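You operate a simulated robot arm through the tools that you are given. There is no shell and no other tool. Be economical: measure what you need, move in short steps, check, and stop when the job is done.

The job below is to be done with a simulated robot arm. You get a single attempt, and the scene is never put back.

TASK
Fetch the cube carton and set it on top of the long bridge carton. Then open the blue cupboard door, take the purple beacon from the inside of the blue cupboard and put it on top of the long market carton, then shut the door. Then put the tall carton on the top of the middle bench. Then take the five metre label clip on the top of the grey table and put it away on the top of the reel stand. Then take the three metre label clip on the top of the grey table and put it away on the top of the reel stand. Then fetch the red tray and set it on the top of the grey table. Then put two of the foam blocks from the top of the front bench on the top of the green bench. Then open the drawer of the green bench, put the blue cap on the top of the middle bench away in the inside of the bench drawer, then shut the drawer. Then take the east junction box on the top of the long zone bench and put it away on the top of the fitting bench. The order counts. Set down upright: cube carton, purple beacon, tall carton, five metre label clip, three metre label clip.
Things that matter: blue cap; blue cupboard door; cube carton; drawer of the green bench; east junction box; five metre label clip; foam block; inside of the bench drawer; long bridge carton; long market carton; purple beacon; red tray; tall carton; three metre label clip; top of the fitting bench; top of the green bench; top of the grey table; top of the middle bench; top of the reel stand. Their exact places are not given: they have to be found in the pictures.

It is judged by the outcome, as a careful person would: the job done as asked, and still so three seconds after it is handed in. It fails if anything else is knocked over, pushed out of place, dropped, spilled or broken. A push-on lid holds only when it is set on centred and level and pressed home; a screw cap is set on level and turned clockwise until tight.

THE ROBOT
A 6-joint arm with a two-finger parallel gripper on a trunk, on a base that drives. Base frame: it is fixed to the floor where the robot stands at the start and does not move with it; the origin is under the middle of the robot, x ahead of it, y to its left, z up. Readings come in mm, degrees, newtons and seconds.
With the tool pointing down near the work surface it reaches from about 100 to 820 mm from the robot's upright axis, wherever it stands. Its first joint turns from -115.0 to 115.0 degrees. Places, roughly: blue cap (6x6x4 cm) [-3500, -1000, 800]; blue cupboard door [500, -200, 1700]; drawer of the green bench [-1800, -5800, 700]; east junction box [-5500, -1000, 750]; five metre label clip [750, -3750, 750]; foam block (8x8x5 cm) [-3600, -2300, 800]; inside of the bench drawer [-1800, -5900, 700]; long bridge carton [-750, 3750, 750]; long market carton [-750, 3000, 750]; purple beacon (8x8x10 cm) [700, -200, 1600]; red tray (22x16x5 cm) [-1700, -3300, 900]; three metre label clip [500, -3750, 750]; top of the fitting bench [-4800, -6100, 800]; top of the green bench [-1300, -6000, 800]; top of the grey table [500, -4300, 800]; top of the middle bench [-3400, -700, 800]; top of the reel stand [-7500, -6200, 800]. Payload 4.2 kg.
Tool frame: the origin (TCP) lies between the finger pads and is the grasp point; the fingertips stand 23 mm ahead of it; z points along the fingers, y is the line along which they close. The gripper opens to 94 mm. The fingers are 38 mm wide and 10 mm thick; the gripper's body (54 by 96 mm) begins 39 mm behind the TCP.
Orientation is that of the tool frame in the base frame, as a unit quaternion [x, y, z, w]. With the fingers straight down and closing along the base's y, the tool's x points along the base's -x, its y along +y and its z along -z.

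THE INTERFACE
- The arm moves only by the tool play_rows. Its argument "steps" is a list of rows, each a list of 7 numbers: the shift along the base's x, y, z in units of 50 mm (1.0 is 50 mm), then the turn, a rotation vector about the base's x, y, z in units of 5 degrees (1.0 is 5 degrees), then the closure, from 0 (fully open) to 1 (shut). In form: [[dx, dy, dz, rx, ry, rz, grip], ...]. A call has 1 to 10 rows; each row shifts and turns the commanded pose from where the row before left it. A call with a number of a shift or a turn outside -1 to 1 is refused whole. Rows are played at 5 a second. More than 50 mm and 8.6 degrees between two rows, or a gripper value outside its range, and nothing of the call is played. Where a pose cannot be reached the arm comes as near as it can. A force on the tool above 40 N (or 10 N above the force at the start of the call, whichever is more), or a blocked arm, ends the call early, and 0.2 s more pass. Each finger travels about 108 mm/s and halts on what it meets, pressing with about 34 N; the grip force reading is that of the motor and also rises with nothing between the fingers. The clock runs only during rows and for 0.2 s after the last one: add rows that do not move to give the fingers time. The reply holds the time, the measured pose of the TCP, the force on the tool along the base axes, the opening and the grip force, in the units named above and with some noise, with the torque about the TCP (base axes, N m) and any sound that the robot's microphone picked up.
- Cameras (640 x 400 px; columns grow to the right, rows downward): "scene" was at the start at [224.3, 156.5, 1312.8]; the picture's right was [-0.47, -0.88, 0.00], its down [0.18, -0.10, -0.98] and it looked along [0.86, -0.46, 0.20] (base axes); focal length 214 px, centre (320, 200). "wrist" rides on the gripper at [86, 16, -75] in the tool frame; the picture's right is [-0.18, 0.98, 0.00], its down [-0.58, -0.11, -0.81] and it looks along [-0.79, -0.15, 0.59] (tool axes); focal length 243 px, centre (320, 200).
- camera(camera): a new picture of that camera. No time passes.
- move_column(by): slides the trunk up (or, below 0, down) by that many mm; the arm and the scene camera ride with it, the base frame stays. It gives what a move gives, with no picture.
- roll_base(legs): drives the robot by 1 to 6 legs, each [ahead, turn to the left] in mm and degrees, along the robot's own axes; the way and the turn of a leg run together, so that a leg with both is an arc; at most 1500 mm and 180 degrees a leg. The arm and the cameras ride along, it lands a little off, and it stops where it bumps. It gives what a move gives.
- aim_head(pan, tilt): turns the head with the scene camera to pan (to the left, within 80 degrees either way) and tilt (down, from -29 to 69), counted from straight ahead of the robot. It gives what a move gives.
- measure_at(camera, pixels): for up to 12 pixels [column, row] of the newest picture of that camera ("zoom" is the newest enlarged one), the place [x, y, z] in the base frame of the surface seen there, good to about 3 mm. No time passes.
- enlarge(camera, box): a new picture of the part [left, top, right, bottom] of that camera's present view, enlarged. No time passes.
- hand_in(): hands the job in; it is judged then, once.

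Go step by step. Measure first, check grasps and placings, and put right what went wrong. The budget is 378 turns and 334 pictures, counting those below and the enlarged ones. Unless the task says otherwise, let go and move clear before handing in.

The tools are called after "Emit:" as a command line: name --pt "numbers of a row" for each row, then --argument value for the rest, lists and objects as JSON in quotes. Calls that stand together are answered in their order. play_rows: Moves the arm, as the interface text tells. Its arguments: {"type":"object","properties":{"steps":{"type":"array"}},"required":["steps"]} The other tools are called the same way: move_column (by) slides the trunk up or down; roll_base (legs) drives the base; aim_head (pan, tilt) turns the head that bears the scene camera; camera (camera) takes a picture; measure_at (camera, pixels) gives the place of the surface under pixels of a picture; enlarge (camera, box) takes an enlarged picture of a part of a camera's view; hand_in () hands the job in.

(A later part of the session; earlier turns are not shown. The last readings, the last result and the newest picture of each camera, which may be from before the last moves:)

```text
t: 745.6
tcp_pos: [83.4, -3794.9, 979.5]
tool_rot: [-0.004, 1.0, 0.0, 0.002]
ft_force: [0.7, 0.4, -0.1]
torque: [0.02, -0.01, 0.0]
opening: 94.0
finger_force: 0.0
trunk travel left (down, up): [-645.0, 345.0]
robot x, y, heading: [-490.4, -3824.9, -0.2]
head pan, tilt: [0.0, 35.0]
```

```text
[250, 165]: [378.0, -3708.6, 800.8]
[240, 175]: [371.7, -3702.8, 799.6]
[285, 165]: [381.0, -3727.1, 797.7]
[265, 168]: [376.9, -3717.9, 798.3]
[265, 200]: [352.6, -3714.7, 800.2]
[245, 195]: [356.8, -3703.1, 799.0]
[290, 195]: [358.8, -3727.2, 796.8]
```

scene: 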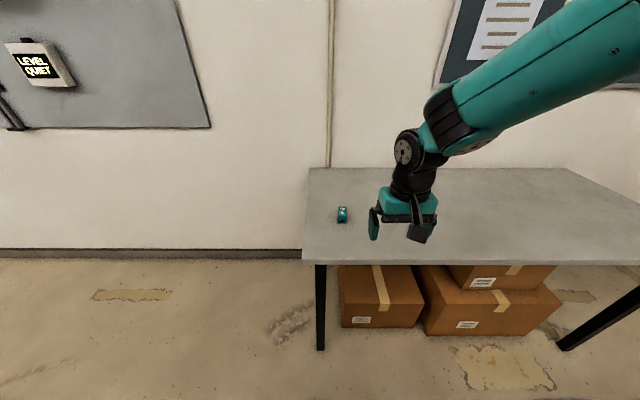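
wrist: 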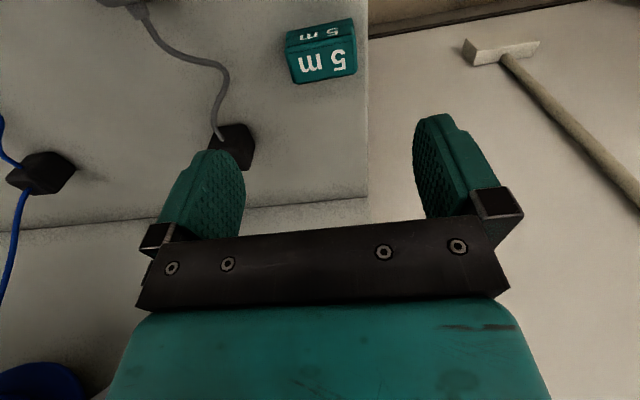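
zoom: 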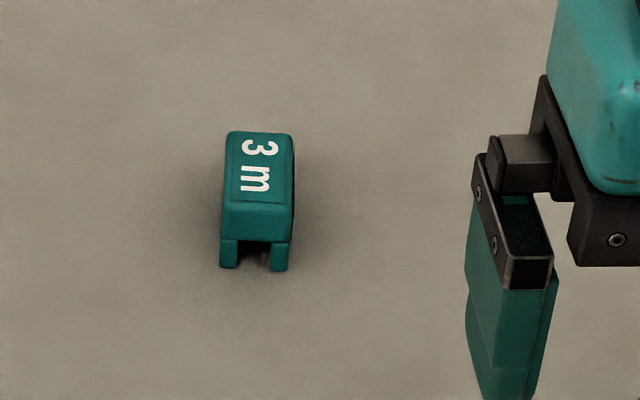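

3 m clip centre (377,-3715). Drive 230 mm ahead, align, lower.

Emit:
roll_base --legs '[[235, 0]]'

Emit:
play_rows --pt "0.5 0.7 0 0 0 0 0" --pt "0.5 0.6 0 0 0 0 0" --pt "0.1 0.3 0 0 0 0 0" --pt "0 0 0 0 0 0 0"

Emit:
move_column --by -120

Emit:
camera --camera "wrist"

Emit:
measure_at --camera "wrist" --pixels '[[320, 70], [330, 90], [310, 50], [345, 60], [300, 70]]'

```text
t: 747.3
tcp_pos: [322.0, -3797.0, 978.5]
tool_rot: [-0.003, 1.0, -0.001, 0.003]
ft_force: [0.4, -0.8, 0.5]
torque: [0.0, 0.02, 0.0]
opening: 93.8
finger_force: 0.0
trunk travel left (down, up): [-645.0, 345.0]
robot x, y, heading: [-257.3, -3823.0, 0.1]
head pan, tilt: [0.0, 35.0]
```

```text
t: 748.3
tcp_pos: [376.4, -3717.8, 978.5]
tool_rot: [-0.004, 1.0, -0.001, 0.003]
ft_force: [0.7, 0.1, 0.6]
torque: [0.0, 0.02, -0.03]
opening: 94.1
finger_force: 0.0
trunk travel left (down, up): [-645.0, 345.0]
robot x, y, heading: [-254.5, -3829.6, -0.2]
head pan, tilt: [0.0, 35.0]
```

```text
t: 749.8
tcp_pos: [376.2, -3717.0, 859.4]
tool_rot: [-0.004, 1.0, 0.001, 0.003]
ft_force: [-0.4, -1.0, 0.0]
torque: [-0.03, 0.03, -0.04]
opening: 94.1
finger_force: 0.0
trunk travel left (down, up): [-525.0, 465.0]
robot x, y, heading: [-252.8, -3827.8, -0.5]
head pan, tilt: [0.0, 35.0]
```

```text
156 pictures are left
```

wrist: 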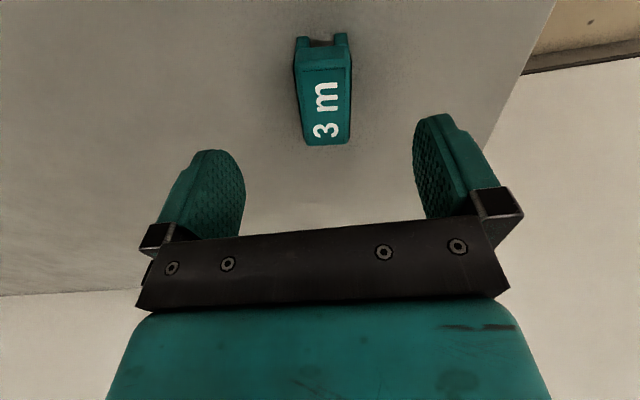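

```text
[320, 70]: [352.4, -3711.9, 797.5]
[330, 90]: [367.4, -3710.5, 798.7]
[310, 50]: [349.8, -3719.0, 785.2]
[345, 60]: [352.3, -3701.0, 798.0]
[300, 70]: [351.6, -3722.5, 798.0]
```

Emit:
play_rows --pt "0 0.04 -0.7 0 0 0 0" --pt "0 0 -0.7 0 0 0 0" --pt "0 0 0 0 0 0 0" --pt "0 0 0 0 0 0 0.4" --pt "0 0 0 0 0 0 0.8" --pt "0 0 0 0 0 0 1" --pt "0 0 0 0 0 0 1" --pt "0 0 0 0 0 0 1"

Emit:
move_column --by 150

Emit:
camera --camera "wrist"

```text
t: 751.6
tcp_pos: [377.1, -3715.3, 791.0]
tool_rot: [-0.003, 1.0, 0.001, 0.003]
ft_force: [0.3, 0.1, 0.8]
torque: [-0.02, 0.03, -0.03]
opening: 31.1
finger_force: 33.7
trunk travel left (down, up): [-525.0, 465.0]
robot x, y, heading: [-254.0, -3825.2, -0.3]
head pan, tilt: [0.0, 35.0]
```

```text
t: 753.4
tcp_pos: [378.3, -3715.4, 940.1]
tool_rot: [-0.003, 1.0, -0.001, 0.003]
ft_force: [0.0, -0.5, -0.1]
torque: [0.01, 0.03, -0.02]
opening: 30.8
finger_force: 33.4
trunk travel left (down, up): [-675.0, 315.0]
robot x, y, heading: [-258.2, -3826.5, -0.2]
head pan, tilt: [0.0, 35.0]
```

```text
155 pictures are left
```

wrist: 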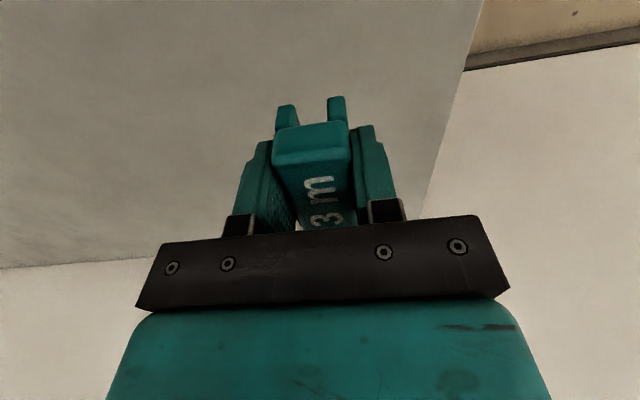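

Held. Retrace the route to the reel stand.

Emit:
play_rows --pt "-0.7 -0.5 0 0 0 0 1" --pt "-0.7 -0.5 0 0 0 0 1" --pt "0 0 0 0 0 0 1"

Emit:
roll_base --legs '[[-240, 0], [0, 42], [-700, 0], [0, 152], [1500, 0], [1145, 0]]'

Emit:
roll_base --legs '[[0, -14], [1500, 0], [1500, 0], [0, 90]]'

Emit:
aim_head --pan 10 --tilt 30

Emit:
camera --camera "scene"

```text
t: 754.2
tcp_pos: [306.5, -3765.2, 940.6]
tool_rot: [-0.003, 1.0, 0.0, 0.002]
ft_force: [-0.4, 0.2, -0.2]
torque: [0.01, 0.02, 0.0]
opening: 31.4
finger_force: 33.8
trunk travel left (down, up): [-675.0, 315.0]
robot x, y, heading: [-250.5, -3828.1, -0.1]
head pan, tilt: [0.0, 35.0]
```

```text
t: 779.9
tcp_pos: [-4156.8, -4925.8, 940.5]
tool_rot: [0.996, 0.092, -0.003, 0.001]
ft_force: [-0.5, -0.9, -0.8]
torque: [0.01, -0.02, -0.03]
opening: 31.2
finger_force: 34.5
trunk travel left (down, up): [-675.0, 315.0]
robot x, y, heading: [-3617.0, -4768.6, -169.7]
head pan, tilt: [0.0, 35.0]
```

```text
t: 799.0
tcp_pos: [-6577.0, -5113.1, 939.8]
tool_rot: [0.727, 0.687, -0.001, 0.002]
ft_force: [0.3, 0.0, -1.4]
torque: [0.01, -0.01, 0.0]
opening: 31.5
finger_force: 33.9
trunk travel left (down, up): [-675.0, 315.0]
robot x, y, heading: [-6600.6, -4549.4, -93.9]
head pan, tilt: [0.0, 35.0]
```

```text
t: 799.8
tcp_pos: [-6576.8, -5113.4, 939.8]
tool_rot: [0.727, 0.687, -0.002, 0.002]
ft_force: [0.1, 0.0, 0.0]
torque: [0.03, -0.01, 0.0]
opening: 31.2
finger_force: 34.2
trunk travel left (down, up): [-675.0, 315.0]
robot x, y, heading: [-6600.6, -4549.2, -93.6]
head pan, tilt: [10.0, 30.0]
```

```text
154 pictures are left
```

scene: 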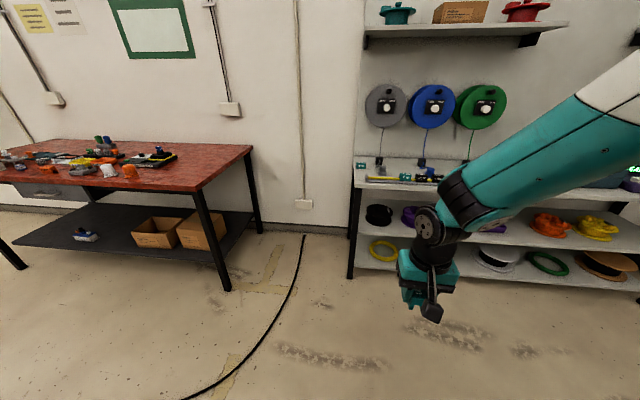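

Emit:
roll_base --legs '[[0, 3.7], [915, 0]]'

Emit:
aim_head --pan 10 --tilt 40

Emit:
camera --camera "scene"

Emit:
enlarge --camera "scene" --box '[360, 120, 600, 320]'

```text
t: 805.0
tcp_pos: [-6535.2, -6021.1, 939.1]
tool_rot: [0.702, 0.712, -0.002, 0.002]
ft_force: [-0.1, -0.6, -0.3]
torque: [0.01, 0.0, 0.0]
opening: 31.5
finger_force: 33.5
trunk travel left (down, up): [-675.0, 315.0]
robot x, y, heading: [-6601.1, -5462.7, -89.8]
head pan, tilt: [10.0, 30.0]
```

```text
t: 805.7
tcp_pos: [-6537.3, -6021.9, 939.5]
tool_rot: [0.702, 0.713, -0.002, 0.002]
ft_force: [0.1, 0.4, -0.4]
torque: [0.04, -0.01, 0.02]
opening: 31.4
finger_force: 34.4
trunk travel left (down, up): [-675.0, 315.0]
robot x, y, heading: [-6597.6, -5461.3, -89.8]
head pan, tilt: [10.0, 40.0]
```

```text
153 pictures are left
```

scene: 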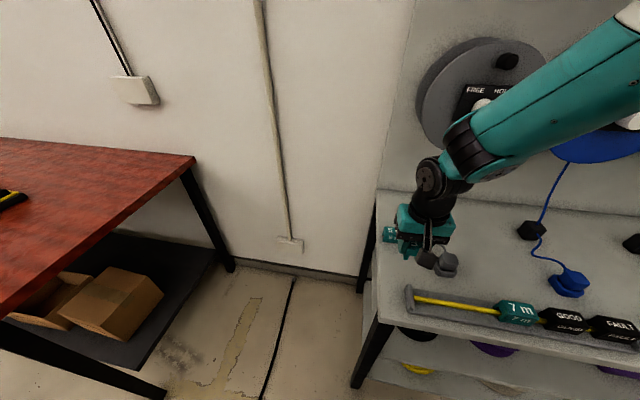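

```text
2.00 times, centred on (480, 220) of scene
```

zoom: 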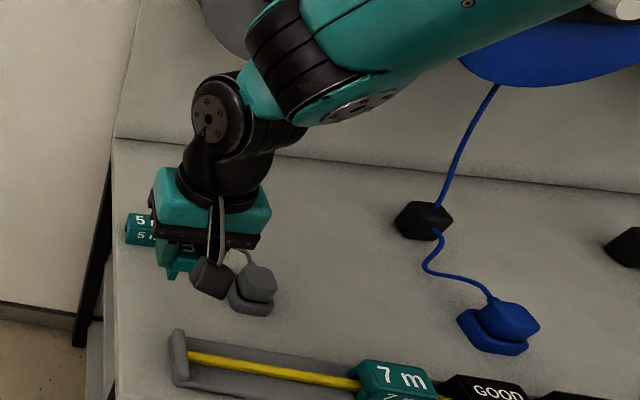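

Emit:
play_rows --pt "0.05 -0.8 0 0 0 0 1" --pt "0 0 0 0 0 0 1"

Emit:
move_column --by -80

Emit:
play_rows --pt "0 0 -0.3 0 0 0 1" --pt "0 0 -0.14 0 0 0 1" --pt "0 0 -0.06 0 0 0 1" --pt "0 0 -0.06 0 0 0 1" --pt "0 0 0 0 0 0 1"

Emit:
camera --camera "wrist"

```text
t: 806.3
tcp_pos: [-6533.1, -6061.2, 939.6]
tool_rot: [0.701, 0.713, -0.002, 0.002]
ft_force: [0.1, 0.8, -0.3]
torque: [0.0, -0.02, -0.03]
opening: 31.2
finger_force: 33.7
trunk travel left (down, up): [-675.0, 315.0]
robot x, y, heading: [-6602.9, -5462.0, -89.5]
head pan, tilt: [10.0, 40.0]
```

```text
t: 807.5
tcp_pos: [-6533.5, -6061.3, 858.8]
tool_rot: [0.701, 0.713, -0.002, 0.001]
ft_force: [1.0, 0.5, -1.0]
torque: [0.02, -0.02, 0.01]
opening: 31.2
finger_force: 33.8
trunk travel left (down, up): [-595.0, 395.0]
robot x, y, heading: [-6604.4, -5459.5, -90.0]
head pan, tilt: [10.0, 40.0]
```

```text
t: 808.7
tcp_pos: [-6533.2, -6061.2, 831.4]
tool_rot: [0.701, 0.713, -0.001, 0.002]
ft_force: [0.6, -0.2, -1.3]
torque: [-0.01, -0.03, 0.0]
opening: 31.3
finger_force: 34.2
trunk travel left (down, up): [-595.0, 395.0]
robot x, y, heading: [-6602.9, -5461.1, -89.6]
head pan, tilt: [10.0, 40.0]
```

```text
151 pictures are left
```

wrist: 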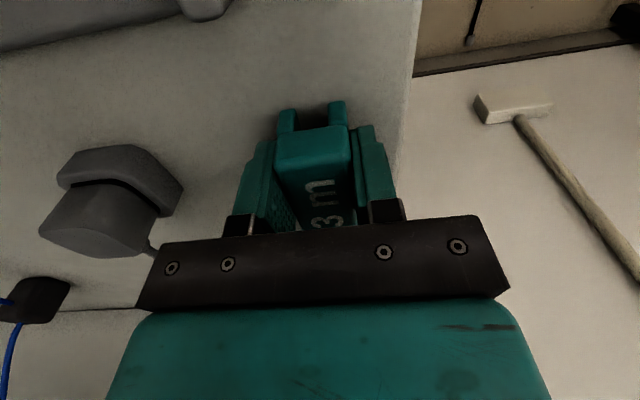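

Emit:
measure_at --camera "wrist" --pixels '[[183, 190], [165, 215], [130, 160], [155, 245]]'

Emit:
play_rows --pt "0 0 -0.05 0 0 0 1" --pt "0 0 -0.03 0 0 0 1" --pt "0 0 0 0 0 0 1"

```text
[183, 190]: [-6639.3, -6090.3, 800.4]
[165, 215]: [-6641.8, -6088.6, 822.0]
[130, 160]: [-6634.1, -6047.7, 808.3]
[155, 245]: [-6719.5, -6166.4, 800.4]
```

```text
t: 809.5
tcp_pos: [-6533.9, -6062.1, 829.2]
tool_rot: [0.702, 0.712, -0.003, 0.004]
ft_force: [-2.8, 2.3, 23.3]
torque: [0.36, 0.1, 0.02]
opening: 31.2
finger_force: 33.8
trunk travel left (down, up): [-595.0, 395.0]
robot x, y, heading: [-6602.4, -5459.7, -89.5]
head pan, tilt: [10.0, 40.0]
```

Contact. The plug is ~45 mm away from where the finger will open, so I'll release and lift with the trunk.

Emit:
play_rows --pt "0 0 0.05 0 0 0 1" --pt "0 0 0 0 0 0 0.6" --pt "0 0 0 0 0 0 0.2" --pt "0 0 0 0 0 0 0" --pt "0 0 0 0 0 0 0"

Emit:
move_column --by 150

Emit:
camera --camera "wrist"

```text
t: 810.7
tcp_pos: [-6534.3, -6061.7, 830.4]
tool_rot: [0.702, 0.713, -0.002, 0.002]
ft_force: [0.7, -0.2, 0.5]
torque: [-0.01, 0.02, 0.02]
opening: 93.9
finger_force: 0.1
trunk travel left (down, up): [-595.0, 395.0]
robot x, y, heading: [-6597.1, -5463.2, -89.7]
head pan, tilt: [10.0, 40.0]
```

```text
t: 812.4
tcp_pos: [-6533.8, -6061.5, 981.4]
tool_rot: [0.702, 0.713, -0.002, 0.002]
ft_force: [0.2, 0.3, -0.3]
torque: [0.0, -0.01, 0.0]
opening: 93.9
finger_force: 0.0
trunk travel left (down, up): [-745.0, 245.0]
robot x, y, heading: [-6599.2, -5459.6, -89.6]
head pan, tilt: [10.0, 40.0]
```

```text
150 pictures are left
```

wrist: 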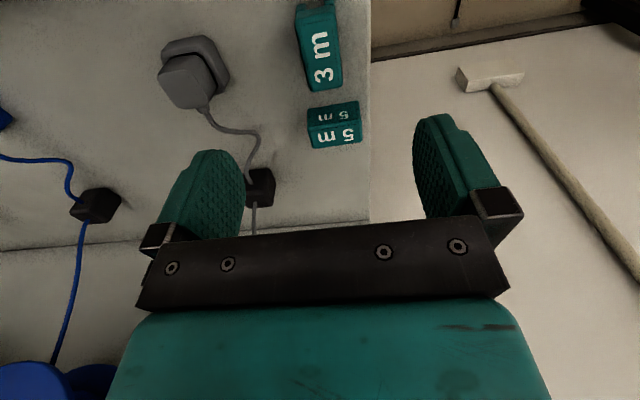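

Both clips are in place. Next the red tray near (-1700,-3300,900): I'll drive back east and look for it.

Emit:
roll_base --legs '[[-530, 0], [0, 90], [1500, 0], [1500, 0], [0, 30], [1100, 0]]'

Emit:
aim_head --pan 0 --tilt 15

Emit:
camera --camera "scene"

```text
t: 840.1
tcp_pos: [-2156.4, -4053.9, 980.2]
tool_rot: [-0.262, 0.965, 0.0, 0.002]
ft_force: [-0.5, -0.3, 0.2]
torque: [0.02, 0.0, 0.01]
opening: 93.9
finger_force: 0.1
trunk travel left (down, up): [-745.0, 245.0]
robot x, y, heading: [-2646.8, -4403.8, 29.7]
head pan, tilt: [10.0, 40.0]
```

```text
t: 841.0
tcp_pos: [-2156.3, -4052.4, 980.0]
tool_rot: [-0.261, 0.965, 0.001, 0.002]
ft_force: [-0.8, 0.3, -0.2]
torque: [-0.02, 0.02, 0.0]
opening: 93.9
finger_force: 0.2
trunk travel left (down, up): [-745.0, 245.0]
robot x, y, heading: [-2645.6, -4407.2, 29.7]
head pan, tilt: [0.0, 15.0]
```

```text
149 pictures are left
```

scene: 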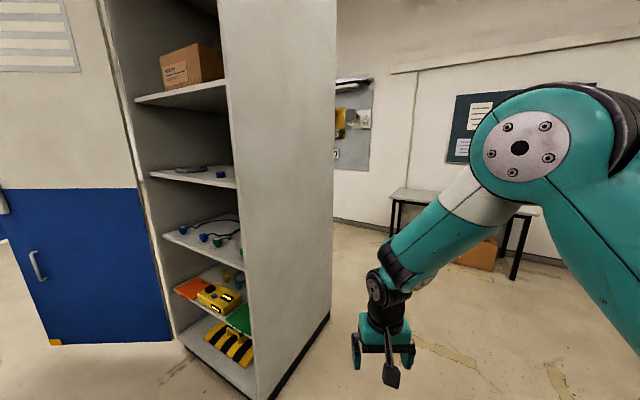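

The "pillar" is an open cupboard with shelves facing west; the tray should be inside. I'll go in front of it and look.

Emit:
roll_base --legs '[[0, 60], [1080, 0], [0, -90]]'

Emit:
aim_head --pan 5 --tilt 20

Emit:
camera --camera "scene"

```text
t: 853.0
tcp_pos: [-2050.2, -3262.5, 979.9]
tool_rot: [-0.008, 1.0, 0.0, 0.003]
ft_force: [0.1, 0.6, 0.7]
torque: [0.01, 0.0, 0.04]
opening: 94.0
finger_force: 0.1
trunk travel left (down, up): [-745.0, 245.0]
robot x, y, heading: [-2651.8, -3330.9, -0.1]
head pan, tilt: [0.0, 15.0]
```

```text
t: 853.7
tcp_pos: [-2050.1, -3262.9, 980.9]
tool_rot: [-0.008, 1.0, 0.0, 0.003]
ft_force: [-0.4, 0.1, -0.7]
torque: [-0.01, -0.04, 0.0]
opening: 93.7
finger_force: 0.1
trunk travel left (down, up): [-745.0, 245.0]
robot x, y, heading: [-2646.3, -3328.3, 0.2]
head pan, tilt: [5.0, 20.0]
```

```text
148 pictures are left
```

scene: 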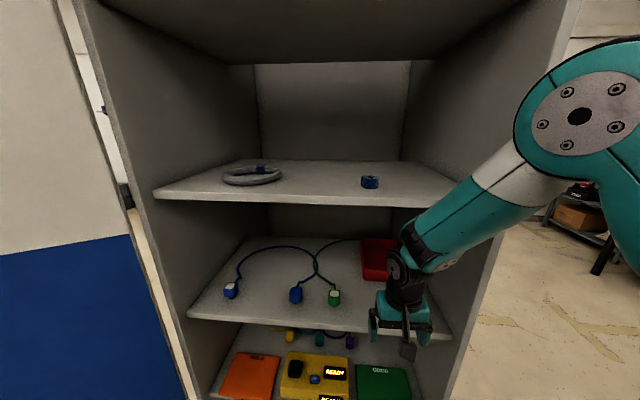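

Red tray seen behind the hand at (380,260). I'll back up for a clear view and measure.

Emit:
roll_base --legs '[[-200, 0], [0, -25]]'

Emit:
aim_head --pan 25 --tilt 20

Emit:
camera --camera "scene"

Emit:
enlarge --camera "scene" --box '[260, 160, 460, 310]'

```text
t: 855.5
tcp_pos: [-2224.0, -3289.9, 980.9]
tool_rot: [0.01, 1.0, 0.001, 0.002]
ft_force: [-0.3, -1.1, 0.1]
torque: [0.06, 0.01, -0.03]
opening: 93.7
finger_force: 0.0
trunk travel left (down, up): [-745.0, 245.0]
robot x, y, heading: [-2827.3, -3360.4, -5.8]
head pan, tilt: [5.0, 20.0]
stopped in leg 2: the robot was blocked; the commanded pose is now the measured one
```

```text
t: 856.4
tcp_pos: [-2224.5, -3288.3, 980.2]
tool_rot: [0.009, 1.0, 0.0, 0.003]
ft_force: [0.9, -0.1, -0.3]
torque: [-0.02, 0.0, 0.0]
opening: 93.8
finger_force: 0.1
trunk travel left (down, up): [-745.0, 245.0]
robot x, y, heading: [-2823.5, -3364.8, -5.6]
head pan, tilt: [25.0, 20.0]
```

```text
147 pictures are left
```

scene: 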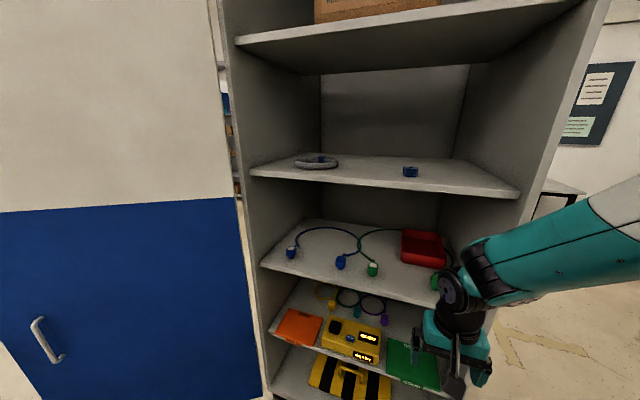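

```text
2.67 times, centred on (360, 235) of scene
```

zoom: 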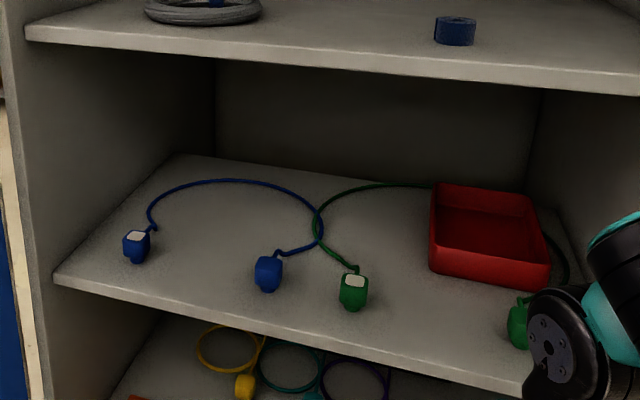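

Emit:
measure_at --camera "zoom" --pixels '[[435, 190], [528, 198], [432, 248], [546, 266], [434, 270], [546, 285], [490, 235], [480, 190], [300, 330], [470, 80], [515, 320], [490, 258]]'

```text
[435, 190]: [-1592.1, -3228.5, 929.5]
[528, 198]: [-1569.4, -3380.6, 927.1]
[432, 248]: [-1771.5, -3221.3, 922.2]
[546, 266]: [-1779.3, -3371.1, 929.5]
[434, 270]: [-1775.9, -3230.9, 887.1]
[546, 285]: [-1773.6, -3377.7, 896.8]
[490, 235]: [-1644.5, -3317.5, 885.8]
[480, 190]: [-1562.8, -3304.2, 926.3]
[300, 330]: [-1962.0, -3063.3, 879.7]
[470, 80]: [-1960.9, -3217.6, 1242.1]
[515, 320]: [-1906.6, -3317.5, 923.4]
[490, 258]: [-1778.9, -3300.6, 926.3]
```

Tray: x -1562..-1779, y -3221..-3381, z 880-930, on a shelf with 340 mm headroom. I'll grip its left side wall from the front with a 45 degree tilt. First square up, lower the trunk and tilt the tool.

Emit:
roll_base --legs '[[0, 5.6], [150, 0]]'

Emit:
move_column --by -230

Emit:
play_rows --pt "0 0 0.3 0 -1 0 0" --pt "0 0 0.3 0 -1 0 0" --pt "0 0 0.3 0 -1 0 0" --pt "0 0 0.3 0 -1 0 0.4" --pt "0 0 0.4 0 -1 0 0.4" --pt "0 0 0.4 0 -1 0 0.4" --pt "0 0 0.5 0 -1 0 0.4" --pt "0 0 0.5 0 -1 0 0.4" --pt "0 0 0.5 0 -1 0 0.4" --pt "0 0 0 0 0 0 0.4"

Emit:
camera --camera "scene"

```text
t: 857.5
tcp_pos: [-2222.5, -3234.2, 981.2]
tool_rot: [-0.036, 0.999, 0.0, 0.002]
ft_force: [0.0, -0.1, -0.6]
torque: [0.01, 0.02, 0.02]
opening: 94.2
finger_force: 0.0
trunk travel left (down, up): [-745.0, 245.0]
robot x, y, heading: [-2819.0, -3363.3, -2.7]
head pan, tilt: [25.0, 20.0]
stopped in leg 1: the robot was blocked; the commanded pose is now the measured one
```

```text
t: 859.9
tcp_pos: [-2222.6, -3233.6, 751.4]
tool_rot: [-0.036, 0.999, 0.0, 0.003]
ft_force: [-1.0, -0.3, -0.8]
torque: [-0.01, 0.02, 0.0]
opening: 94.0
finger_force: 0.1
trunk travel left (down, up): [-515.0, 475.0]
robot x, y, heading: [-2814.4, -3362.4, -2.9]
head pan, tilt: [25.0, 20.0]
```

```text
t: 862.1
tcp_pos: [-2222.0, -3234.1, 926.1]
tool_rot: [-0.034, 0.922, -0.013, 0.385]
ft_force: [0.0, 0.2, -0.3]
torque: [0.01, 0.03, -0.02]
opening: 56.3
finger_force: 0.2
trunk travel left (down, up): [-515.0, 475.0]
robot x, y, heading: [-2817.1, -3363.7, -2.7]
head pan, tilt: [25.0, 20.0]
```

```text
145 pictures are left
```

scene: 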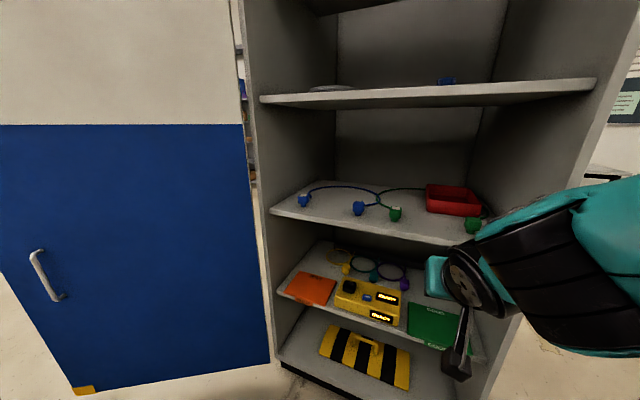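

Emit:
roll_base --legs '[[170, 0]]'

Emit:
roll_base --legs '[[0, 2.7]]'

Emit:
camera --camera "wrist"

```text
t: 863.6
tcp_pos: [-2050.2, -3241.0, 925.9]
tool_rot: [-0.034, 0.922, -0.013, 0.384]
ft_force: [0.8, 0.0, -0.4]
torque: [-0.01, 0.02, -0.02]
opening: 56.4
finger_force: 0.2
trunk travel left (down, up): [-515.0, 475.0]
robot x, y, heading: [-2644.1, -3369.0, -2.7]
head pan, tilt: [25.0, 20.0]
```

```text
t: 864.4
tcp_pos: [-2056.5, -3213.2, 926.5]
tool_rot: [-0.056, 0.921, -0.003, 0.384]
ft_force: [0.6, -0.1, -1.5]
torque: [-0.02, -0.01, 0.03]
opening: 56.5
finger_force: 0.0
trunk travel left (down, up): [-515.0, 475.0]
robot x, y, heading: [-2648.1, -3368.2, 0.1]
head pan, tilt: [25.0, 20.0]
```

```text
144 pictures are left
```

wrist: 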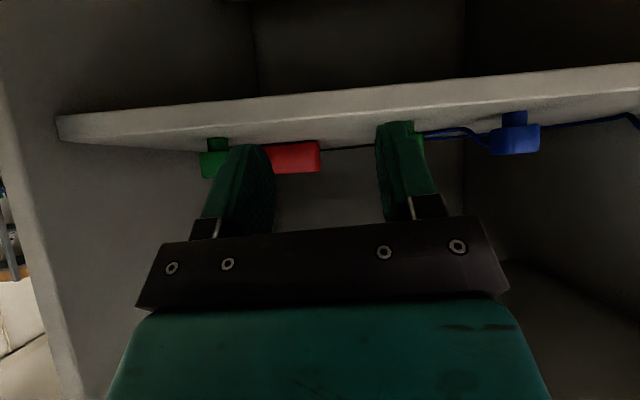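

I'll raise to z 990, square the yaw, and move in above the tray rim (above the plugs).

Emit:
play_rows --pt "0 0 0.7 0 0 -0.7 0.4" --pt "0 -0.16 0.6 0 0 -0.7 0.4" --pt "0 0 0 0 0 0 0.4"

Emit:
roll_base --legs '[[250, 0]]'

Emit:
camera --camera "wrist"

Emit:
camera --camera "scene"

```text
t: 865.2
tcp_pos: [-2056.6, -3221.0, 991.5]
tool_rot: [0.0, 0.923, -0.027, 0.384]
ft_force: [0.0, 0.5, -0.1]
torque: [0.0, -0.01, 0.0]
opening: 56.4
finger_force: 0.1
trunk travel left (down, up): [-515.0, 475.0]
robot x, y, heading: [-2645.6, -3371.8, 0.0]
head pan, tilt: [25.0, 20.0]
```

```text
t: 867.0
tcp_pos: [-1808.7, -3221.9, 990.9]
tool_rot: [0.001, 0.923, -0.028, 0.384]
ft_force: [-0.4, -0.4, -0.2]
torque: [0.02, -0.02, 0.01]
opening: 56.4
finger_force: 0.1
trunk travel left (down, up): [-515.0, 475.0]
robot x, y, heading: [-2396.3, -3368.8, 0.3]
head pan, tilt: [25.0, 20.0]
```

```text
143 pictures are left
```

wrist: 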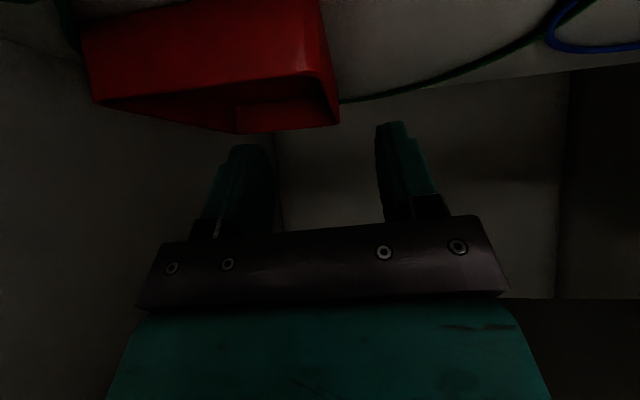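

```text
142 pictures are left
```

scene: 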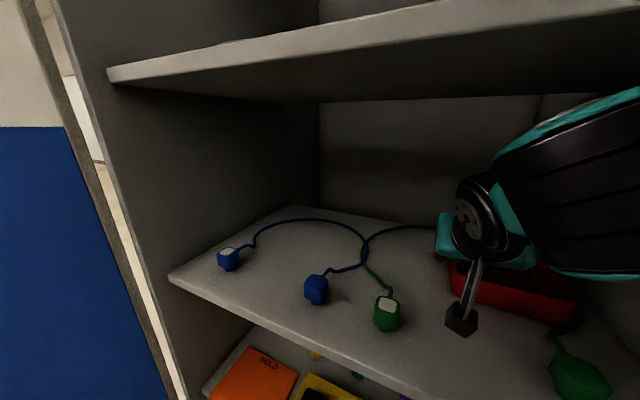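

Emit:
measure_at --camera "wrist" --pixels '[[322, 30], [328, 70], [336, 120], [300, 70], [240, 130], [310, 75], [320, 125], [318, 90]]'

```text
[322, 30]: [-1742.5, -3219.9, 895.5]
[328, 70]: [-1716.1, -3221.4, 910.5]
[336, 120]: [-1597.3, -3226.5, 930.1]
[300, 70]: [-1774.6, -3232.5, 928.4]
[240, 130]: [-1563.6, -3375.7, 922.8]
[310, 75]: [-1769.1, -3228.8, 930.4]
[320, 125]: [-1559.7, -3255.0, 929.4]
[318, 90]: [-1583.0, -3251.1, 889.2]
```

Emit:
play_rows --pt "0.8 -0.06 0 0 0 0 0.4" --pt "0.8 0 0 0 0 0 0.4" --pt "0.75 0 0 0 0 0 0.4" --pt "0 0 -0.5 0 0 0 0.4" --pt "0 0 -0.5 0 0 0 0.4" --pt "0 0 -0.3 0 0 0 0.4" --pt "0 0 0 0 0 0 0.4"

Emit:
camera --camera "wrist"

```text
t: 868.6
tcp_pos: [-1690.5, -3223.5, 926.1]
tool_rot: [0.002, 0.923, -0.028, 0.384]
ft_force: [0.0, -0.4, 0.3]
torque: [-0.03, -0.02, -0.03]
opening: 56.4
finger_force: 0.1
trunk travel left (down, up): [-515.0, 475.0]
robot x, y, heading: [-2395.2, -3369.1, -0.2]
head pan, tilt: [25.0, 20.0]
```

```text
141 pictures are left
```

wrist: 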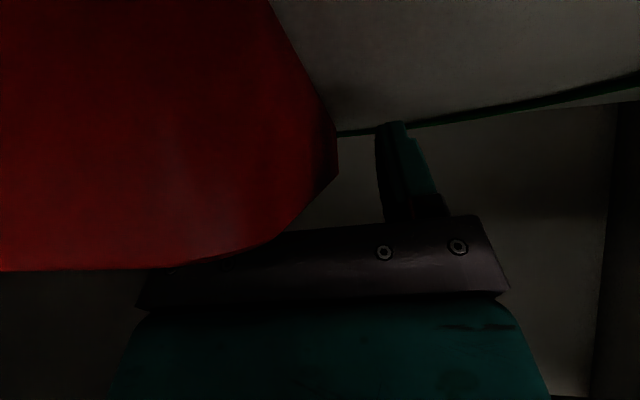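

Emit:
play_rows --pt "0 0 0 0 0 0 0.7" --pt "0 0 0 0 0 0 1" --pt "0 0 0 0 0 0 1" --pt "0 0 0 0 0 0 1" --pt "0 0 0 0 0 0 1"

Emit:
play_rows --pt "0 0 0.3 0 0 0 1" --pt "0 0 0.4 0 0 0 1" --pt "0 0 0.4 0 0 0 1" --pt "0 0 0 0 0 0 1"

Emit:
camera --camera "scene"

```text
t: 869.8
tcp_pos: [-1690.6, -3225.2, 926.9]
tool_rot: [0.001, 0.923, -0.028, 0.384]
ft_force: [0.1, 0.2, 0.2]
torque: [0.14, 0.12, 0.0]
opening: 4.7
finger_force: 34.1
trunk travel left (down, up): [-515.0, 475.0]
robot x, y, heading: [-2392.5, -3368.1, -0.0]
head pan, tilt: [25.0, 20.0]
```

```text
t: 870.8
tcp_pos: [-1691.1, -3225.3, 981.8]
tool_rot: [0.001, 0.923, -0.028, 0.384]
ft_force: [-0.4, -0.5, -1.7]
torque: [0.14, 0.03, 0.05]
opening: 4.8
finger_force: 34.0
trunk travel left (down, up): [-515.0, 475.0]
robot x, y, heading: [-2393.6, -3368.4, 0.3]
head pan, tilt: [25.0, 20.0]
```

```text
140 pictures are left
```

scene: 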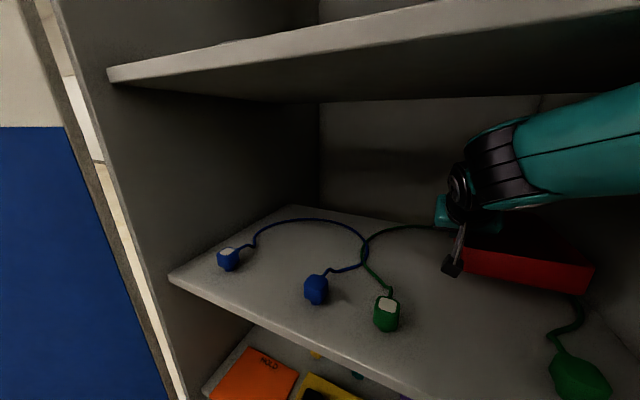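

The tray is lifted level. I'll draw it out, then leave by turning left and reversing south (to keep the rear clear of the front bench).

Emit:
play_rows --pt "-0.8 0 0 0 0 0 1" --pt "-0.8 0 0 0 0 0 1" --pt "-0.8 0 0 0 0 0 1" --pt "-0.4 0 0 0 0 0 1" --pt "0 0 0 0 0 0 1"

Emit:
roll_base --legs '[[-290, 0]]'

Emit:
camera --camera "scene"

```text
t: 872.0
tcp_pos: [-1829.2, -3225.2, 981.6]
tool_rot: [0.002, 0.923, -0.028, 0.383]
ft_force: [0.4, -0.3, -1.9]
torque: [0.17, 0.05, 0.0]
opening: 4.9
finger_force: 34.5
trunk travel left (down, up): [-515.0, 475.0]
robot x, y, heading: [-2393.8, -3366.7, 0.0]
head pan, tilt: [25.0, 20.0]
```

```text
t: 874.0
tcp_pos: [-2119.5, -3226.2, 979.7]
tool_rot: [0.002, 0.923, -0.028, 0.383]
ft_force: [0.4, -0.4, -2.0]
torque: [0.14, 0.08, -0.01]
opening: 4.7
finger_force: 34.0
trunk travel left (down, up): [-515.0, 475.0]
robot x, y, heading: [-2682.1, -3369.2, -0.2]
head pan, tilt: [25.0, 20.0]
```

```text
139 pictures are left
```

scene: 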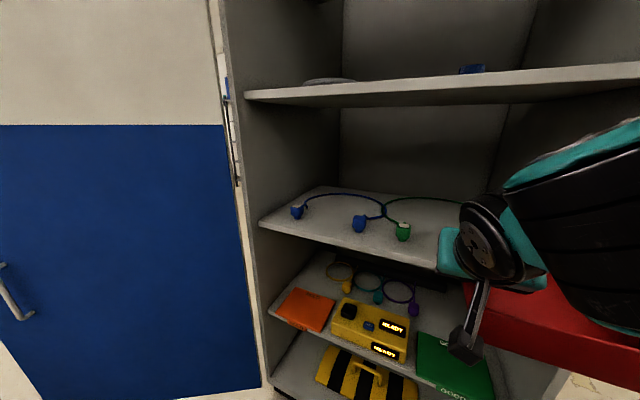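

Emit:
roll_base --legs '[[0, 90], [-1100, 0], [0, -84], [1500, 0], [500, 0]]'

Emit:
aim_head --pan 0 --tilt 25

Emit:
camera --camera "scene"

```text
t: 896.6
tcp_pos: [-148.3, -4078.6, 980.6]
tool_rot: [-0.046, 0.922, -0.008, 0.384]
ft_force: [0.4, 0.4, -2.2]
torque: [0.13, 0.03, -0.01]
opening: 5.0
finger_force: 34.1
trunk travel left (down, up): [-515.0, 475.0]
robot x, y, heading: [-704.0, -4277.1, 5.9]
head pan, tilt: [25.0, 20.0]
```

```text
t: 897.5
tcp_pos: [-148.9, -4078.1, 980.1]
tool_rot: [-0.044, 0.922, -0.009, 0.384]
ft_force: [0.4, -0.8, -1.5]
torque: [0.11, 0.04, 0.02]
opening: 4.8
finger_force: 34.0
trunk travel left (down, up): [-515.0, 475.0]
robot x, y, heading: [-694.0, -4278.9, 5.7]
head pan, tilt: [0.0, 25.0]
```

```text
138 pictures are left
```

scene: 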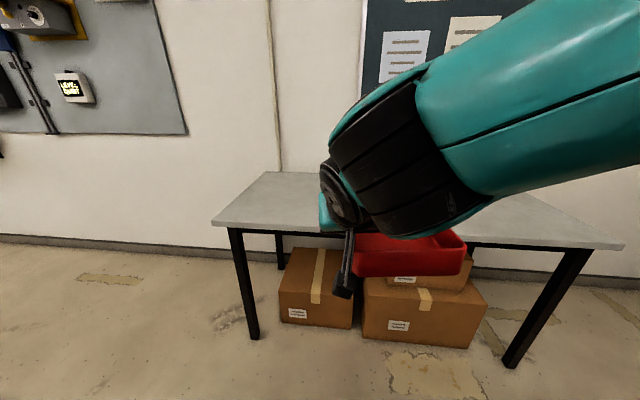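

Emit:
roll_base --legs '[[470, 0]]'

Emit:
play_rows --pt "0.8 0 0 0 0 0 1" --pt "0.8 0 0 0 0 0 1" --pt "0.4 0 0 0 0 0 1" --pt "0 0 0 0 0 0 1"

Emit:
move_column --by -155

Emit:
camera --camera "scene"

```text
t: 900.3
tcp_pos: [317.6, -4027.8, 980.5]
tool_rot: [-0.046, 0.922, -0.008, 0.384]
ft_force: [0.4, -0.5, -2.4]
torque: [0.16, 0.05, 0.03]
opening: 4.7
finger_force: 34.4
trunk travel left (down, up): [-515.0, 475.0]
robot x, y, heading: [-230.1, -4230.7, 5.9]
head pan, tilt: [0.0, 25.0]
```

```text
t: 901.3
tcp_pos: [418.0, -4028.7, 981.1]
tool_rot: [-0.046, 0.922, -0.007, 0.384]
ft_force: [-0.5, 0.1, -1.9]
torque: [0.14, 0.06, -0.03]
opening: 4.8
finger_force: 34.4
trunk travel left (down, up): [-515.0, 475.0]
robot x, y, heading: [-230.0, -4229.8, 6.0]
head pan, tilt: [0.0, 25.0]
```

```text
t: 903.1
tcp_pos: [418.3, -4028.3, 824.9]
tool_rot: [-0.046, 0.922, -0.008, 0.385]
ft_force: [-0.4, 0.1, -1.8]
torque: [0.15, 0.07, 0.01]
opening: 4.8
finger_force: 33.7
trunk travel left (down, up): [-360.0, 630.0]
robot x, y, heading: [-229.2, -4233.4, 6.0]
head pan, tilt: [0.0, 25.0]
```

```text
137 pictures are left
```

scene: 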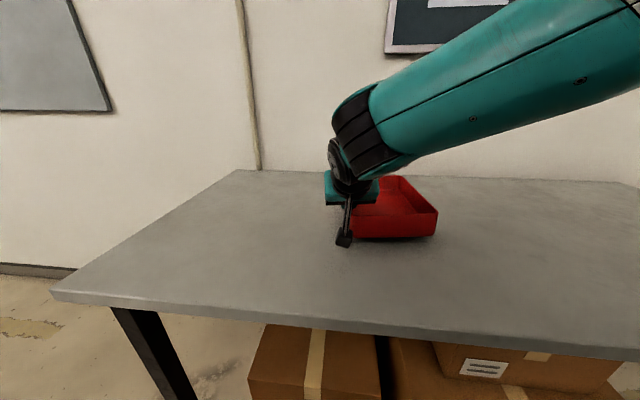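

Emit:
play_rows --pt "0 0 -0.2 0 0 0 1" --pt "0 0 -0.1 0 0 0 1" --pt "0 0 -0.06 0 0 0 1" --pt "0 0 0 0 0 0 1"

```text
t: 904.1
tcp_pos: [417.7, -4028.8, 807.5]
tool_rot: [-0.046, 0.922, -0.008, 0.385]
ft_force: [-0.4, 0.2, -1.3]
torque: [0.15, 0.07, 0.01]
opening: 4.9
finger_force: 34.4
trunk travel left (down, up): [-360.0, 630.0]
robot x, y, heading: [-228.2, -4233.0, 6.1]
head pan, tilt: [0.0, 25.0]
```

Emit:
play_rows --pt "0 0 -0.06 0 0 0 1" --pt "0 0 -0.06 0 0 0 1" --pt "0 0 0 0 0 0 1"

Emit:
enlarge --camera "scene" --box '[310, 140, 470, 260]'

```text
t: 904.9
tcp_pos: [418.6, -4028.9, 803.9]
tool_rot: [-0.045, 0.921, -0.006, 0.388]
ft_force: [-1.0, -1.5, 33.1]
torque: [0.07, 0.08, 0.01]
opening: 4.5
finger_force: 34.3
trunk travel left (down, up): [-360.0, 630.0]
robot x, y, heading: [-230.1, -4230.1, 6.0]
head pan, tilt: [0.0, 25.0]
```

```text
3.33 times, centred on (390, 200) of scene
```

zoom: 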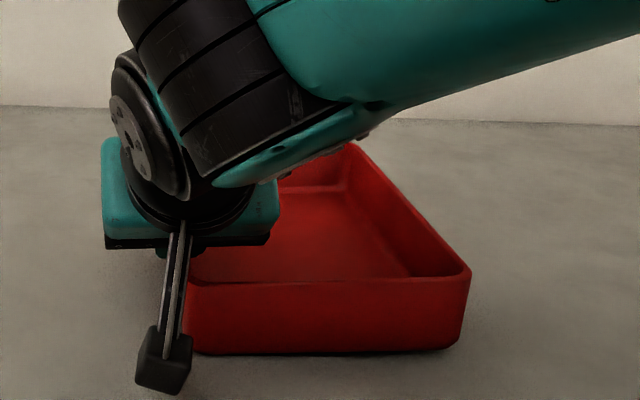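

On the table. Ease off, open, and lift with the trunk.

Emit:
play_rows --pt "0 0 0.06 0 0 0 1" --pt "0 0 0 0 0 0 0.7" --pt "0 0 0 0 0 0 0.45" --pt "0 0 0 0 0 0 0.45" --pt "0 0 0 0 0 0 0.45"

Emit:
move_column --by 150

Emit:
roll_base --legs '[[-300, 0]]'

Emit:
camera --camera "scene"

```text
t: 906.1
tcp_pos: [417.8, -4029.0, 804.5]
tool_rot: [-0.047, 0.922, -0.008, 0.384]
ft_force: [0.9, 0.1, 0.2]
torque: [0.0, 0.0, 0.01]
opening: 51.8
finger_force: 0.1
trunk travel left (down, up): [-360.0, 630.0]
robot x, y, heading: [-226.4, -4230.3, 6.0]
head pan, tilt: [0.0, 25.0]
```

```text
t: 907.9
tcp_pos: [418.5, -4028.2, 953.9]
tool_rot: [-0.045, 0.922, -0.009, 0.384]
ft_force: [0.2, 0.6, -0.1]
torque: [0.02, 0.01, -0.01]
opening: 51.7
finger_force: 0.0
trunk travel left (down, up): [-510.0, 480.0]
robot x, y, heading: [-226.7, -4229.3, 6.1]
head pan, tilt: [0.0, 25.0]
```

```text
t: 909.9
tcp_pos: [120.1, -4058.0, 954.1]
tool_rot: [-0.047, 0.922, -0.008, 0.385]
ft_force: [-1.5, 0.1, -0.2]
torque: [0.01, -0.01, 0.02]
opening: 51.5
finger_force: 0.1
trunk travel left (down, up): [-510.0, 480.0]
robot x, y, heading: [-527.5, -4260.3, 6.2]
head pan, tilt: [0.0, 25.0]
```

```text
135 pictures are left
```

scene: 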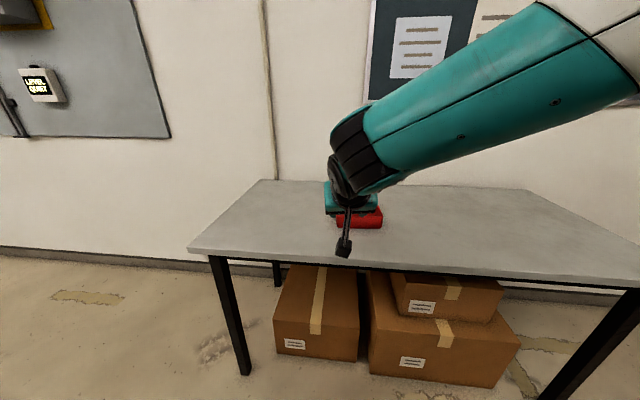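

The red tray is on the grey table. Next the foam blocks on the front bench: I'll drive round to look at that bench from the corridor.

Emit:
roll_base --legs '[[-500, 0], [0, 174], [1500, 0], [140, 0], [0, -90], [1450, 0]]'

Emit:
move_column --by 350

Emit:
aim_head --pan 60 --tilt 30

Emit:
camera --camera "scene"

```text
t: 938.5
tcp_pos: [-2746.7, -2199.6, 953.7]
tool_rot: [-0.641, 0.664, 0.247, 0.295]
ft_force: [-0.3, 0.1, -0.1]
torque: [-0.01, -0.01, -0.01]
opening: 51.4
finger_force: 0.0
trunk travel left (down, up): [-510.0, 480.0]
robot x, y, heading: [-2635.2, -2868.9, 88.2]
head pan, tilt: [0.0, 25.0]
```

```text
t: 942.0
tcp_pos: [-2747.7, -2198.9, 1304.1]
tool_rot: [-0.641, 0.664, 0.247, 0.295]
ft_force: [0.3, 0.1, -0.2]
torque: [-0.01, -0.03, -0.02]
opening: 51.6
finger_force: 0.0
trunk travel left (down, up): [-860.0, 130.0]
robot x, y, heading: [-2632.3, -2869.1, 88.1]
head pan, tilt: [0.0, 25.0]
```

```text
t: 943.3
tcp_pos: [-2748.0, -2199.3, 1303.9]
tool_rot: [-0.641, 0.664, 0.247, 0.295]
ft_force: [0.4, 0.1, -0.4]
torque: [0.03, -0.02, -0.02]
opening: 51.7
finger_force: 0.0
trunk travel left (down, up): [-860.0, 130.0]
robot x, y, heading: [-2636.4, -2869.2, 87.8]
head pan, tilt: [60.0, 30.0]
```

```text
134 pictures are left
```

scene: 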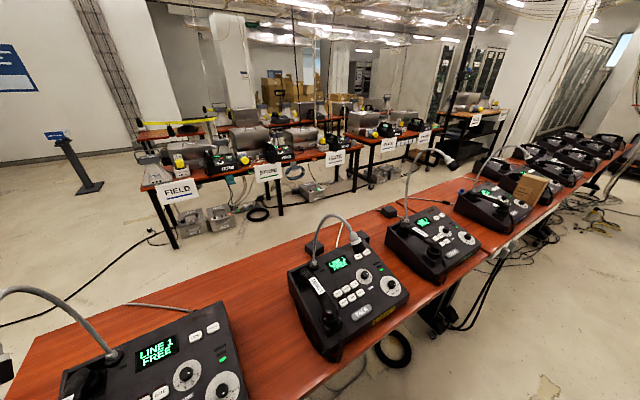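

I'll enlarge to check the tall carton and find the foam blocks.

Emit:
enlarge --camera "scene" --box '[430, 130, 590, 240]'

Emit:
enlarge --camera "scene" --box '[250, 170, 450, 340]'

Emit:
measure_at --camera "scene" --pixels '[[388, 211], [313, 246], [363, 233], [388, 216], [35, 345], [340, 385], [300, 235], [480, 177], [528, 195], [505, 155]]'

```text
3.64 times, centred on (510, 185) of scene
```

zoom: 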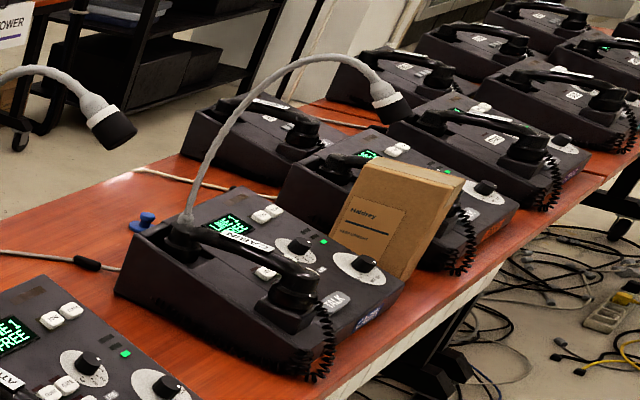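

```text
2.35 times, centred on (350, 255) of scene
```

zoom: 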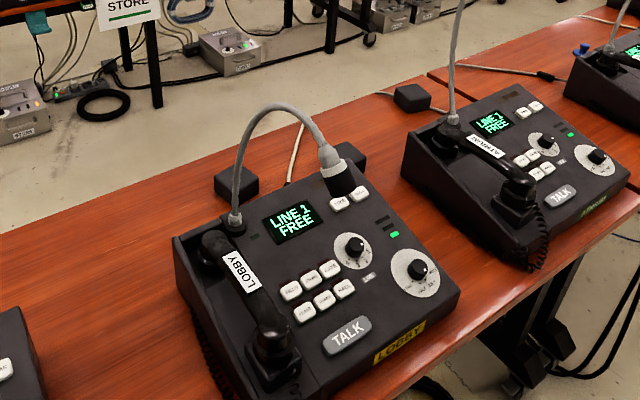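

```text
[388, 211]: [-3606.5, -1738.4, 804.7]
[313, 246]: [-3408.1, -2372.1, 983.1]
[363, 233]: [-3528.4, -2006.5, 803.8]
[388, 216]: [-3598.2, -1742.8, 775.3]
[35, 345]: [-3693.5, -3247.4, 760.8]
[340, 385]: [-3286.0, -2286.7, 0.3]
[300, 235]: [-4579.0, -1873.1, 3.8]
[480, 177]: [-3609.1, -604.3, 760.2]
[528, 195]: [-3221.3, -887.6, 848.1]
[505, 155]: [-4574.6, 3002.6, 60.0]
```

Three black foam blocks: near (-3606,-1738), (-3528,-2006) and one near y -2170; tops z 805. They're near the bench's west edge, so I'll reach them from the west aisle.

Emit:
roll_base --legs '[[-1500, 0], [-430, 0], [0, 92], [1500, 0], [320, 0], [0, -90]]'

Emit:
aim_head --pan 0 --tilt 20

Emit:
camera --camera "scene"

Emit:
measure_at --camera "scene" --pixels '[[320, 260], [250, 240], [200, 260], [390, 260], [450, 260], [150, 300], [480, 320], [320, 330], [300, 220], [360, 220], [270, 210], [420, 230]]'

```text
t: 969.4
tcp_pos: [-4651.1, -4129.0, 1304.2]
tool_rot: [0.653, -0.653, -0.252, -0.291]
ft_force: [0.4, 0.9, -1.1]
torque: [0.0, -0.02, -0.01]
opening: 51.8
finger_force: 0.0
trunk travel left (down, up): [-860.0, 130.0]
robot x, y, heading: [-4513.0, -4793.6, 90.3]
head pan, tilt: [60.0, 30.0]
```

```text
t: 970.7
tcp_pos: [-4651.6, -4128.6, 1303.3]
tool_rot: [0.653, -0.652, -0.252, -0.29]
ft_force: [-0.1, 0.3, -0.9]
torque: [0.01, -0.01, 0.0]
opening: 51.7
finger_force: 0.0
trunk travel left (down, up): [-860.0, 130.0]
robot x, y, heading: [-4512.0, -4793.3, 90.1]
head pan, tilt: [0.0, 20.0]
```

```text
131 pictures are left
```

scene: 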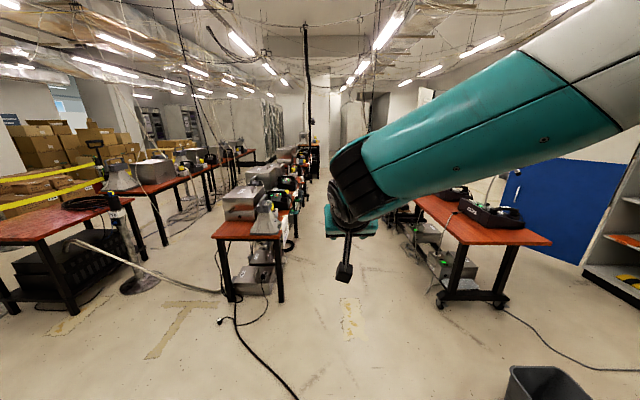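

```text
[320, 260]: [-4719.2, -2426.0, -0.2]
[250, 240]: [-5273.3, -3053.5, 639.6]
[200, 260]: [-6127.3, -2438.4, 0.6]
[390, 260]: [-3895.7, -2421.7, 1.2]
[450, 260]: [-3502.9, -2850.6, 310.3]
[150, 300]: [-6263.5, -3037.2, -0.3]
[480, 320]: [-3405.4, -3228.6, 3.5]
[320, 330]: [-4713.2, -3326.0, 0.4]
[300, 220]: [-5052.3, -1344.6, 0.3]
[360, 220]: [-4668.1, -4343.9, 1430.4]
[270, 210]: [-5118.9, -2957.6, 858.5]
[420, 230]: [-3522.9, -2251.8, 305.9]
```

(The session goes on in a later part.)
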